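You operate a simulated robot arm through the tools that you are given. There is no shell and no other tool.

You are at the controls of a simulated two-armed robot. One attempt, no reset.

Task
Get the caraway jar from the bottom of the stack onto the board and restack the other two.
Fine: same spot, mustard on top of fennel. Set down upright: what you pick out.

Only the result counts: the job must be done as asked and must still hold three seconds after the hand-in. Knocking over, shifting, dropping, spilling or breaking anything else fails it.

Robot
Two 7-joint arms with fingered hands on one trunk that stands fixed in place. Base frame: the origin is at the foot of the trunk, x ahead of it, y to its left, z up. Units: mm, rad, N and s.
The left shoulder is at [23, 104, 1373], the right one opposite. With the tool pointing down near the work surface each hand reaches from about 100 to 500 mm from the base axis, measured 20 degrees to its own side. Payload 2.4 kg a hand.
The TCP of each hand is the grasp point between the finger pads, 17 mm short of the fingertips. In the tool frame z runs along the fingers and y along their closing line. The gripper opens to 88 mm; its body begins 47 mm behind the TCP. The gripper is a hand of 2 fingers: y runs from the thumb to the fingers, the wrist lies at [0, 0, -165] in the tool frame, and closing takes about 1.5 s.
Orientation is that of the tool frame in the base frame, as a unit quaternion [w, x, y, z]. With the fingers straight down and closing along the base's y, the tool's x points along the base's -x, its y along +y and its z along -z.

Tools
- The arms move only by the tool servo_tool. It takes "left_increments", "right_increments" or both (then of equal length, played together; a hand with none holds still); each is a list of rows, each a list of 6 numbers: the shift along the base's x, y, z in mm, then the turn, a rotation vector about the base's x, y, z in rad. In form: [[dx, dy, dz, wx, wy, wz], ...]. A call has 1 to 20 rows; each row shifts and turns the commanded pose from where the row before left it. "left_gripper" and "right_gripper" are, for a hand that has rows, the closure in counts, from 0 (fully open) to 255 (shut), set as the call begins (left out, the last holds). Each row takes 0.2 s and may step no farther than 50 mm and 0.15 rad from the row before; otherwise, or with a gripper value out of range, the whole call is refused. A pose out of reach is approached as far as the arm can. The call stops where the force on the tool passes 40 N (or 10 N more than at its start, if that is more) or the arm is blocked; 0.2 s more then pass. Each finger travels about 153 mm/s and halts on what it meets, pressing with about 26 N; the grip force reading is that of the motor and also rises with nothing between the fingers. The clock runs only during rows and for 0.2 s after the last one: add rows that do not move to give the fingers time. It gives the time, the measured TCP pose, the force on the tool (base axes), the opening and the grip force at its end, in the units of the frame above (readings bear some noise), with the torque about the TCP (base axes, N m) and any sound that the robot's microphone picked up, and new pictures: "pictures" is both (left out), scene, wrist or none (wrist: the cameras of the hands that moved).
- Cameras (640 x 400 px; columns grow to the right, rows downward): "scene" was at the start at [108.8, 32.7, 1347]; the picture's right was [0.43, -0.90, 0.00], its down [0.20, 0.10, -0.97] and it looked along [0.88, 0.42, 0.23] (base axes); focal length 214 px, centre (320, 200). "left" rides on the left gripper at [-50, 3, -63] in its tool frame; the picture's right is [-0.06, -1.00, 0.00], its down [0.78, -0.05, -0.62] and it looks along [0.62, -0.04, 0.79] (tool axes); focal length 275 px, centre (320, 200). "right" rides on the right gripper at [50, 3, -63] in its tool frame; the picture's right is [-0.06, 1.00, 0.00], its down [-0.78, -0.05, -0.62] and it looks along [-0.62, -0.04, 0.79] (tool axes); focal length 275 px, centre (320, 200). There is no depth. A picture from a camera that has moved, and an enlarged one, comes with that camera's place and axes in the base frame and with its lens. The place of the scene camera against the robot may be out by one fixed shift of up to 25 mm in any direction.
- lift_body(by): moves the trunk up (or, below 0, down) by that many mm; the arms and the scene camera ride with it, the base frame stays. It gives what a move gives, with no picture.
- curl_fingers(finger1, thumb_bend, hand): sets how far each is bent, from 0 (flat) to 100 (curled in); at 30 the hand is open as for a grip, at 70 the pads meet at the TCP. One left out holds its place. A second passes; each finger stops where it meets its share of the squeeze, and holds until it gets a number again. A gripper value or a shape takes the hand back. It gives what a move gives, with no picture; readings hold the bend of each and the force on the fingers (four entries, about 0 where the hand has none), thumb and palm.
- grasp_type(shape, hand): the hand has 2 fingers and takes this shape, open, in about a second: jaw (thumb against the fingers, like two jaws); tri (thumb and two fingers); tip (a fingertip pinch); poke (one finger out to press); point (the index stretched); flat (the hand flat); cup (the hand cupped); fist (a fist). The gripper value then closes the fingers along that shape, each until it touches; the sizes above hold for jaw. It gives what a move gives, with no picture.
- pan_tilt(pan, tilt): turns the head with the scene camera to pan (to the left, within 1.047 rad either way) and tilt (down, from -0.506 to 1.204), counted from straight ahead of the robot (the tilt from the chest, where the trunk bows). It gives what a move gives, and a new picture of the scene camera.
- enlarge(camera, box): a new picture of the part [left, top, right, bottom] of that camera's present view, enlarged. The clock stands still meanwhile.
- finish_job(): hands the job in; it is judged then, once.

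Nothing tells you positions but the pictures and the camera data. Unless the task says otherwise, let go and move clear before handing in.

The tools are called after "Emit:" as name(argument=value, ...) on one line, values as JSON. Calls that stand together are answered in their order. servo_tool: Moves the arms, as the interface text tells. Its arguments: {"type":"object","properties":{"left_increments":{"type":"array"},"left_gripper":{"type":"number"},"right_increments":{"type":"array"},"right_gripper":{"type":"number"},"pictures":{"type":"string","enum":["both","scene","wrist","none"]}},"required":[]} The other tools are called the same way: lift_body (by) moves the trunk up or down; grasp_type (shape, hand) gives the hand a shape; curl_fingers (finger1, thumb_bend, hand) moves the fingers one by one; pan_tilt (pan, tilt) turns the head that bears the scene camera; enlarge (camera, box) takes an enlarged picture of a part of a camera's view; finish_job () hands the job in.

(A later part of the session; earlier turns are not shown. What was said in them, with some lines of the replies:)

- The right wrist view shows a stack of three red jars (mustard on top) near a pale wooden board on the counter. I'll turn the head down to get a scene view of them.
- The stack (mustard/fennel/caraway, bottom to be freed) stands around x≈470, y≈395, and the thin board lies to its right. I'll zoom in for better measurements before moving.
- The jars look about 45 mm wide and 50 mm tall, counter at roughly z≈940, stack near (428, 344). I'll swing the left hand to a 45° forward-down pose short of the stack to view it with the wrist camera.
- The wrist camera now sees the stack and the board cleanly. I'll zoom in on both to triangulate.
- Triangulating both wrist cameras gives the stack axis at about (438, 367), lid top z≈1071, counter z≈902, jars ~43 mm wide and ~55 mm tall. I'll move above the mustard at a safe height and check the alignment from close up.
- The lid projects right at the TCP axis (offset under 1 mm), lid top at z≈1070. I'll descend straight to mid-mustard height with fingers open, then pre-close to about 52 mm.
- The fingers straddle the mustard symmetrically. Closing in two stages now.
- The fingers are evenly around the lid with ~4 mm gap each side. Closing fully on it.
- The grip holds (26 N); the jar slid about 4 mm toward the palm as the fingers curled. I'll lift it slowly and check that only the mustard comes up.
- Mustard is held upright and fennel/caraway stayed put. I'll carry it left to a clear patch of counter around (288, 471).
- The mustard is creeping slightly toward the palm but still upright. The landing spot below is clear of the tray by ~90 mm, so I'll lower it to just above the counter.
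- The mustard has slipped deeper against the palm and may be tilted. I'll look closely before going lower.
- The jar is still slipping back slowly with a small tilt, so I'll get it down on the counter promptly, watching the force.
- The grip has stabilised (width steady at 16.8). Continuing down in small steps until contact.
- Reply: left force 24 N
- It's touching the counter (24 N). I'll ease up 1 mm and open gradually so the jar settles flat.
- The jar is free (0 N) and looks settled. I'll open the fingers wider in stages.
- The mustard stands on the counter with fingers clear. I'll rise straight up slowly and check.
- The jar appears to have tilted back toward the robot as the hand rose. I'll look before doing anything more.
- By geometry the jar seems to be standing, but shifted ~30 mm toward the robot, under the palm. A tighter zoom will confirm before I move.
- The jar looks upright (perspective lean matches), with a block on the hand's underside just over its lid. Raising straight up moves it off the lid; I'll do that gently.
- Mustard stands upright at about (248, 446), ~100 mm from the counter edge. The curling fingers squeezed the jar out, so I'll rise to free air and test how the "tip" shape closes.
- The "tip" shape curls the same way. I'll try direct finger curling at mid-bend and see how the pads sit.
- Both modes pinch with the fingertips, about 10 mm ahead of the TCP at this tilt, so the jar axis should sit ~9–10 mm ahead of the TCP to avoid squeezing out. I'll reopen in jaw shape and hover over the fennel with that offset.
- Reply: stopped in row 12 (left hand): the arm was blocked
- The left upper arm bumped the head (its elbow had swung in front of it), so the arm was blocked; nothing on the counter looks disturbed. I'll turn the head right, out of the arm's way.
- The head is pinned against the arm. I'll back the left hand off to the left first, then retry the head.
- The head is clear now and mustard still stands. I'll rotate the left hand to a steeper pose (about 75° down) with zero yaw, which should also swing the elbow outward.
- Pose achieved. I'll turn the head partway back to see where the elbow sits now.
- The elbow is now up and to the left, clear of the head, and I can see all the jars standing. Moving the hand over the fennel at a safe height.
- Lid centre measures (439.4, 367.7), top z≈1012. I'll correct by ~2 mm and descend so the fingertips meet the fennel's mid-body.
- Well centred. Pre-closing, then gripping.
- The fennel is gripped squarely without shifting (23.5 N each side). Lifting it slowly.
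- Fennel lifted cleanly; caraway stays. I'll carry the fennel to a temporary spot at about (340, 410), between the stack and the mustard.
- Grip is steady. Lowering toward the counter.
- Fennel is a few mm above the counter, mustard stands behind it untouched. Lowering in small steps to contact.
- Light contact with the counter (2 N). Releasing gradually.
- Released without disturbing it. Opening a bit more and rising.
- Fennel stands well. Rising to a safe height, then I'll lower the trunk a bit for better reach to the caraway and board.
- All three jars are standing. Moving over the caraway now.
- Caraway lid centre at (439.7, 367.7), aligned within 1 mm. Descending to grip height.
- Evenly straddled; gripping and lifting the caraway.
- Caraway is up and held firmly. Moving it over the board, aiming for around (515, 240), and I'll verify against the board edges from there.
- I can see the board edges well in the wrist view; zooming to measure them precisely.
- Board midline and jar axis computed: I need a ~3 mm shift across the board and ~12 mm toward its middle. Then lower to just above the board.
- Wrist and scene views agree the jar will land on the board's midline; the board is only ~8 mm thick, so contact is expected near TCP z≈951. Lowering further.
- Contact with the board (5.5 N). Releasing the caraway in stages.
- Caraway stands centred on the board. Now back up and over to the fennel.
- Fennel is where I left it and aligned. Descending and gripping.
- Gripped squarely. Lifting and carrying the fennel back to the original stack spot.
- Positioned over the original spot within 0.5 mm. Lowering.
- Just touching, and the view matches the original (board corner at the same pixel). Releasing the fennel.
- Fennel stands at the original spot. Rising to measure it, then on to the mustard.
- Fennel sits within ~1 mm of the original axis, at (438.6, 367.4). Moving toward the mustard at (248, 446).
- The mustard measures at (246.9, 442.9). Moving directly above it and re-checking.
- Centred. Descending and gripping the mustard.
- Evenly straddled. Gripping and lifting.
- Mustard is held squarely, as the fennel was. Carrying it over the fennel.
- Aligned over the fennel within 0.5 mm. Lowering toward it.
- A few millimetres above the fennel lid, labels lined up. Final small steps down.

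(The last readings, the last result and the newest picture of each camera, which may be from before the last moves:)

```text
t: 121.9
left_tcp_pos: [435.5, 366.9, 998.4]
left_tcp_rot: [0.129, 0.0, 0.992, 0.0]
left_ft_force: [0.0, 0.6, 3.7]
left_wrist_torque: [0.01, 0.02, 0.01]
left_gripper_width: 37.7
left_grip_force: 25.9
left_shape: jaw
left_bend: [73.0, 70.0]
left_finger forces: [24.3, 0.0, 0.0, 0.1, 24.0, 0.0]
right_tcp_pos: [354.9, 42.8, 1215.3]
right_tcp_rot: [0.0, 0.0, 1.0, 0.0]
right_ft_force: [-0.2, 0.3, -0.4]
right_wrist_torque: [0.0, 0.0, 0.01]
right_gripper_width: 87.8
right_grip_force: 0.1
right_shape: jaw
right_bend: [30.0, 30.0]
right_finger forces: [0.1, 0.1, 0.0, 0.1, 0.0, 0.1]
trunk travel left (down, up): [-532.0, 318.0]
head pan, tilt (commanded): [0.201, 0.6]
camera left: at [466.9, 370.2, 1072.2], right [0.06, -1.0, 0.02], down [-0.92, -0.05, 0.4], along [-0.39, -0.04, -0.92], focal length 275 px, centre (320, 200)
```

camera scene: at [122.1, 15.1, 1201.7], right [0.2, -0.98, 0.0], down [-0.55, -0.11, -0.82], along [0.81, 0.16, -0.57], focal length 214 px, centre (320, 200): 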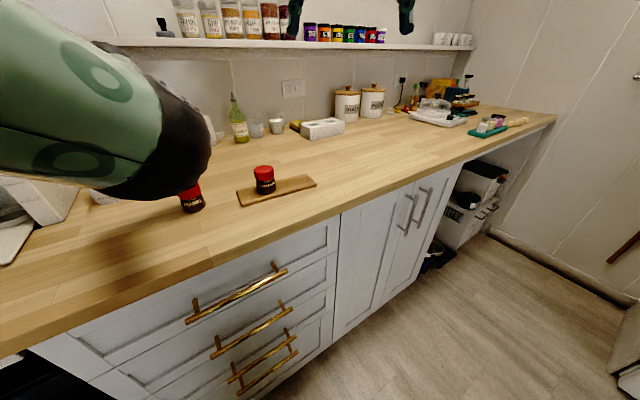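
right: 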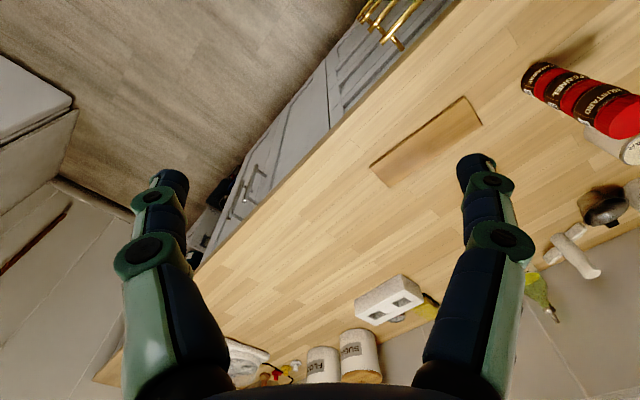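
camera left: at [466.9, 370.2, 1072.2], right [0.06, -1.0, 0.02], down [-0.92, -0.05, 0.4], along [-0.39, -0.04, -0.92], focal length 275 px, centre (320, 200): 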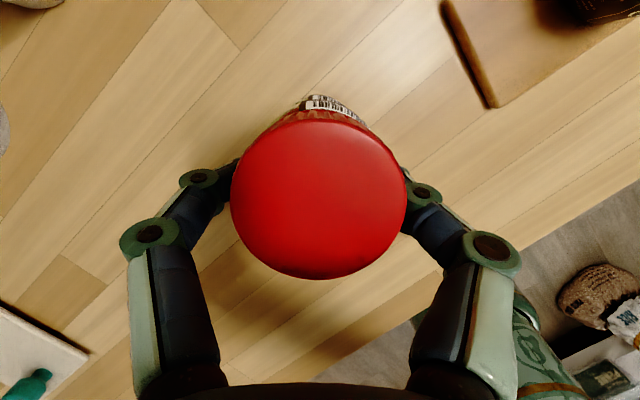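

The mustard rests on the fennel (3.7 N). Releasing gradually.

Emit:
servo_tool(left_increments=[[0, 0, 0, 0, 0, 0]], left_gripper=142, pictures="none")

Emit:
servo_tool(left_increments=[[0, 0, 0, 0, 0, 0], [0, 0, 0, 0, 0, 0]], left_gripper=115, pictures="wrist")

Emit:
servo_tool(left_increments=[[0, 0, 0, 0, 0, 0], [0, 0, 0, 0, 0, 0], [0, 0, 0, 0, 0, 0]], left_gripper=50, pictures="wrist")

```text
t: 122.3
left_tcp_pos: [435.5, 367.6, 998.7]
left_tcp_rot: [0.13, 0.0, 0.991, 0.0]
left_ft_force: [0.2, 0.3, 1.0]
left_wrist_torque: [-0.01, 0.01, 0.01]
left_gripper_width: 41.7
left_grip_force: 2.8
left_shape: jaw
left_bend: [73.0, 70.0]
left_finger forces: [2.3, 0.0, 0.0, 0.1, 2.2, 0.0]
right_tcp_pos: [354.1, 42.5, 1214.4]
right_tcp_rot: [0.0, 0.0, 1.0, 0.0]
right_ft_force: [0.0, 0.3, -0.1]
right_wrist_torque: [0.0, -0.03, -0.04]
right_gripper_width: 87.9
right_grip_force: 0.0
right_shape: jaw
right_bend: [30.0, 30.0]
right_finger forces: [0.0, 0.0, 0.0, 0.0, 0.1, 0.0]
trunk travel left (down, up): [-532.0, 318.0]
head pan, tilt (commanded): [0.201, 0.6]
```

```text
t: 122.9
left_tcp_pos: [434.6, 365.1, 998.2]
left_tcp_rot: [0.129, 0.0, 0.992, 0.0]
left_ft_force: [0.3, -0.3, 0.4]
left_wrist_torque: [0.02, 0.02, 0.01]
left_gripper_width: 48.0
left_grip_force: 0.0
left_shape: jaw
left_bend: [72.0, 70.0]
left_finger forces: [0.1, 0.0, 0.0, 0.0, 0.1, 0.1]
right_tcp_pos: [354.1, 41.7, 1214.7]
right_tcp_rot: [0.0, 0.0, 1.0, 0.0]
right_ft_force: [0.3, 0.9, 0.1]
right_wrist_torque: [-0.02, -0.02, 0.0]
right_gripper_width: 87.8
right_grip_force: 0.1
right_shape: jaw
right_bend: [30.0, 30.0]
right_finger forces: [0.0, 0.0, 0.0, 0.0, 0.0, 0.1]
trunk travel left (down, up): [-532.0, 318.0]
head pan, tilt (commanded): [0.201, 0.6]
camera left: at [466.9, 370.2, 1071.5], right [0.06, -1.0, 0.02], down [-0.92, -0.05, 0.4], along [-0.4, -0.04, -0.92], focal length 275 px, centre (320, 200)
```

left: 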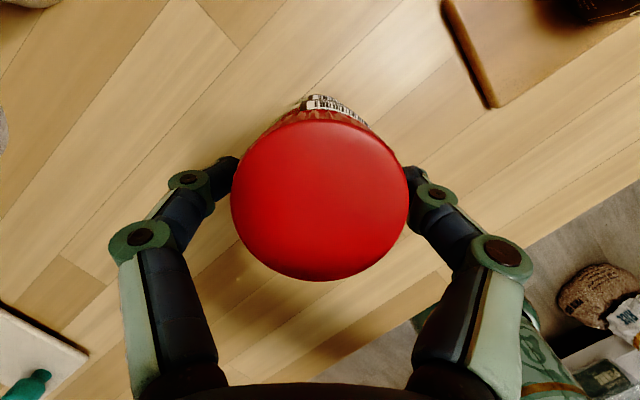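

```text
t: 123.7
left_tcp_pos: [434.4, 366.5, 998.9]
left_tcp_rot: [0.129, 0.0, 0.992, 0.001]
left_ft_force: [-0.4, 0.3, 0.2]
left_wrist_torque: [-0.02, 0.01, 0.01]
left_gripper_width: 70.8
left_grip_force: 0.1
left_shape: jaw
left_bend: [59.0, 55.0]
left_finger forces: [0.0, 0.0, 0.0, 0.0, 0.1, 0.1]
right_tcp_pos: [353.4, 42.0, 1213.5]
right_tcp_rot: [0.0, 0.0, 1.0, 0.0]
right_ft_force: [1.1, 0.5, -0.2]
right_wrist_torque: [0.0, 0.02, 0.05]
right_gripper_width: 87.9
right_grip_force: 0.2
right_shape: jaw
right_bend: [30.0, 30.0]
right_finger forces: [0.1, 0.0, 0.0, 0.0, 0.0, 0.0]
trunk travel left (down, up): [-532.0, 318.0]
head pan, tilt (commanded): [0.201, 0.6]
camera left: at [467.0, 370.3, 1071.7], right [0.06, -1.0, 0.02], down [-0.92, -0.05, 0.4], along [-0.39, -0.04, -0.92], focal length 275 px, centre (320, 200)
```

left: 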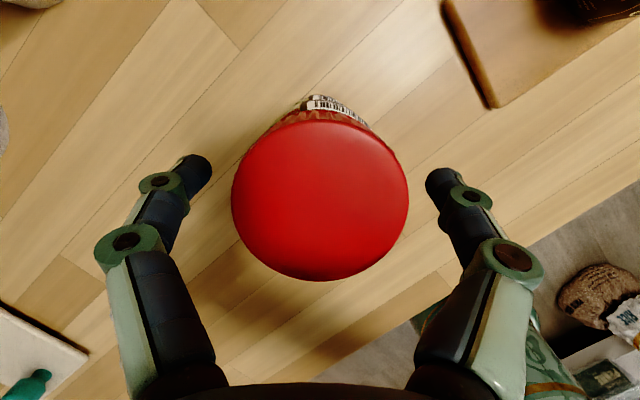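

The stack stands free. Rising straight up and clear.

Emit:
servo_tool(left_increments=[[0, 0, 4, 0, 0, 0], [0, 0, 8, 0, 0, 0], [0, 0, 10, 0, 0, 0], [0, 0, 12, 0, 0, 0], [0, 0, 12, 0, 0, 0], [0, 0, 12, 0, 0, 0], [0, 0, 15, 0, 0, 0], [0, 0, 15, 0, 0, 0], [0, 0, 15, 0, 0, 0], [0, 0, 0, 0, 0, 0]], left_gripper=0, pictures="both")

```text
t: 125.9
left_tcp_pos: [434.4, 366.3, 1102.6]
left_tcp_rot: [0.13, 0.0, 0.991, 0.0]
left_ft_force: [-0.6, 0.4, -0.5]
left_wrist_torque: [-0.01, 0.01, -0.01]
left_gripper_width: 87.8
left_grip_force: 0.0
left_shape: jaw
left_bend: [30.0, 30.0]
left_finger forces: [0.1, 0.0, 0.0, 0.1, 0.0, 0.0]
right_tcp_pos: [354.5, 42.0, 1214.4]
right_tcp_rot: [0.0, 0.0, 1.0, 0.001]
right_ft_force: [0.0, -0.8, -0.1]
right_wrist_torque: [0.01, 0.01, -0.01]
right_gripper_width: 87.9
right_grip_force: 0.0
right_shape: jaw
right_bend: [30.0, 30.0]
right_finger forces: [0.0, 0.0, 0.0, 0.0, 0.0, 0.1]
trunk travel left (down, up): [-532.0, 318.0]
head pan, tilt (commanded): [0.201, 0.6]
camera scene: at [122.1, 15.1, 1201.7], right [0.2, -0.98, 0.0], down [-0.55, -0.11, -0.82], along [0.81, 0.16, -0.57], focal length 214 px, centre (320, 200)
camera left: at [466.8, 370.2, 1175.3], right [0.06, -1.0, 0.02], down [-0.92, -0.05, 0.4], along [-0.39, -0.04, -0.92], focal length 275 px, centre (320, 200)
```

scene: 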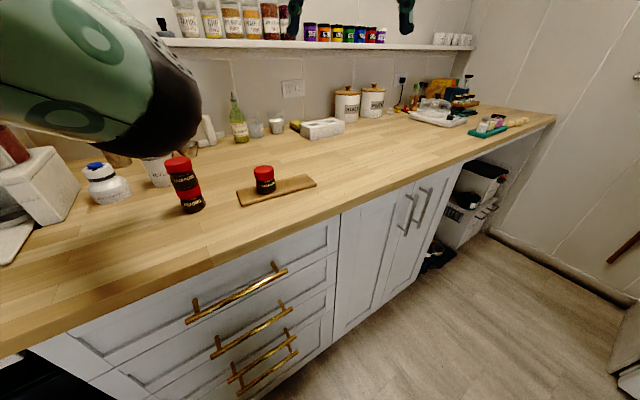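
left: 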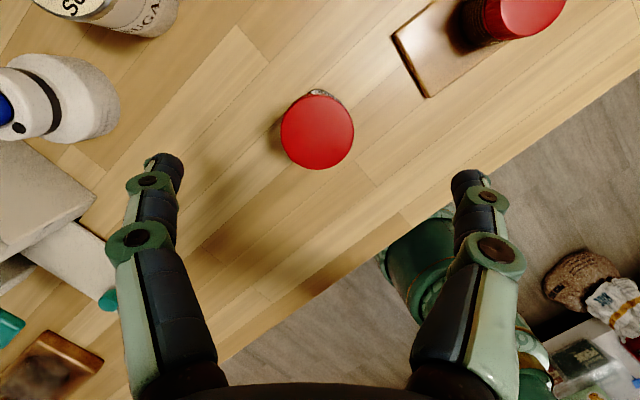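

Mustard sits on fennel and caraway on the board. I'll back the hand away up and left, then take a final close look.

Emit:
servo_tool(left_increments=[[0, 0, 15, 0, 0, 0], [0, 0, 20, 0, 0, 0], [-10, 5, 10, 0, 0, 0], [-12, 6, 5, 0, 0, 0], [-12, 6, 0, 0, 0, 0], [-12, 6, 0, 0, 0, 0], [-12, 6, 0, 0, 0, 0], [-12, 6, 0, 0, 0, 0], [-12, 6, 0, 0, 0, 0], [-12, 6, 0, 0, 0, 0], [0, 0, 0, 0, 0, 0]], pictures="both")

Emit:
enlarge(camera="scene", box=[130, 110, 330, 240])

Emit:
enlarge(camera="left", box=[260, 0, 580, 160])

```text
t: 128.3
left_tcp_pos: [340.9, 413.8, 1151.4]
left_tcp_rot: [0.13, 0.0, 0.992, 0.0]
left_ft_force: [-0.4, 0.2, -0.4]
left_wrist_torque: [0.0, 0.0, -0.03]
left_gripper_width: 88.0
left_grip_force: 0.2
left_shape: jaw
left_bend: [30.0, 30.0]
left_finger forces: [0.0, 0.0, 0.1, 0.0, 0.0, 0.0]
right_tcp_pos: [353.6, 42.5, 1214.3]
right_tcp_rot: [0.0, 0.0, 1.0, 0.0]
right_ft_force: [-0.2, -0.6, 0.6]
right_wrist_torque: [-0.01, -0.01, -0.03]
right_gripper_width: 88.1
right_grip_force: 0.0
right_shape: jaw
right_bend: [30.0, 30.0]
right_finger forces: [0.0, 0.0, 0.0, 0.0, 0.0, 0.0]
trunk travel left (down, up): [-532.0, 318.0]
head pan, tilt (commanded): [0.201, 0.6]
camera scene: at [122.1, 15.1, 1201.7], right [0.2, -0.98, 0.0], down [-0.55, -0.11, -0.82], along [0.81, 0.16, -0.57], focal length 214 px, centre (320, 200)
camera left: at [373.1, 417.2, 1225.2], right [0.06, -1.0, 0.02], down [-0.92, -0.05, 0.4], along [-0.39, -0.04, -0.92], focal length 275 px, centre (320, 200)
```

scene: 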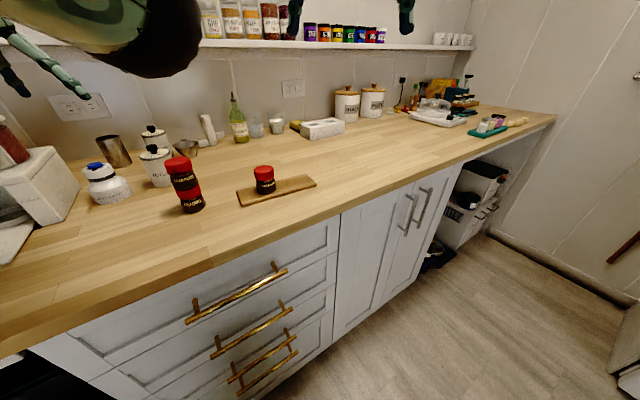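
left: 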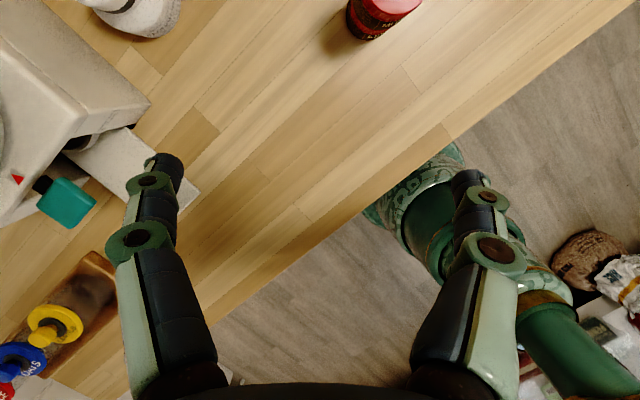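

```text
3.08 times, centred on (230, 175) of scene
camera zoom: at [122.1, 15.1, 1201.7], right [0.2, -0.98, 0.0], down [-0.55, -0.11, -0.82], along [0.81, 0.16, -0.57], focal length 660 px, centre (597, 277)
```

zoom: 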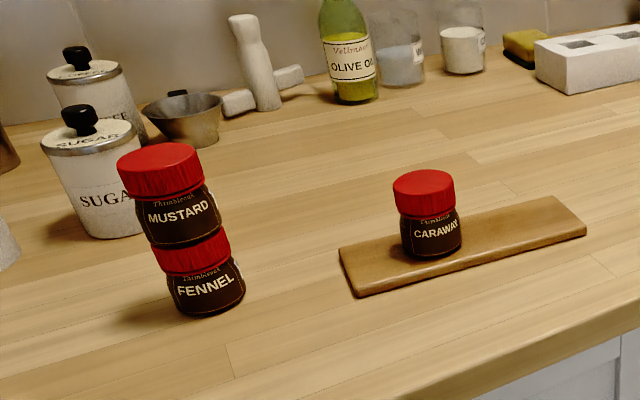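

```text
2.00 times, centred on (420, 80) of left
camera zoom: at [373.1, 417.2, 1225.2], right [0.06, -1.0, 0.02], down [-0.92, -0.05, 0.4], along [-0.39, -0.04, -0.92], focal length 551 px, centre (120, 440)
```

zoom: 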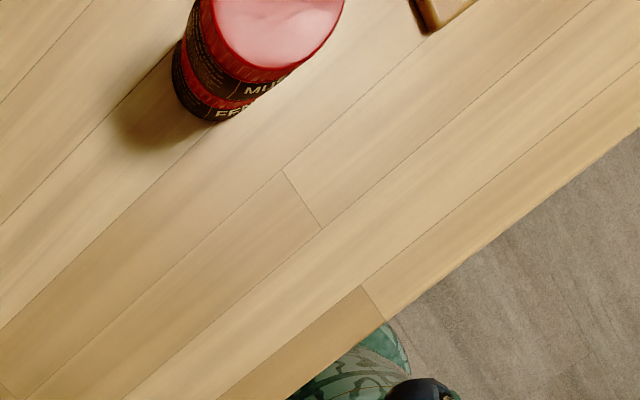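

Mustard is squarely on top of the fennel at the original spot, and the caraway is upright in the middle of the board's width. Everything else looks undisturbed and both hands are clear, so I'm handing in.

Emit:
finish_job()

```text
The job is handed in.
```

The caraway jar now stands upright on the board. The fennel is back within about 1 mm of the original stack position, with the mustard on top. I handed the job in with both hands empty and clear of the jars; it came back only as "handed in", with no verdict.

Two things went wrong along the way:
- **Mustard slip:** my first grip on the mustard let it slide toward the palm. When I set it down to one side, it shifted about 30 mm but stayed upright. I used a steeper grip for every later move, and it held steady.
- **Arm and head contact:** the left upper arm bumped the robot's own head once and stopped. I backed it off and re-routed.

In the final views, nothing else on the counter looked moved, tipped or spilled.
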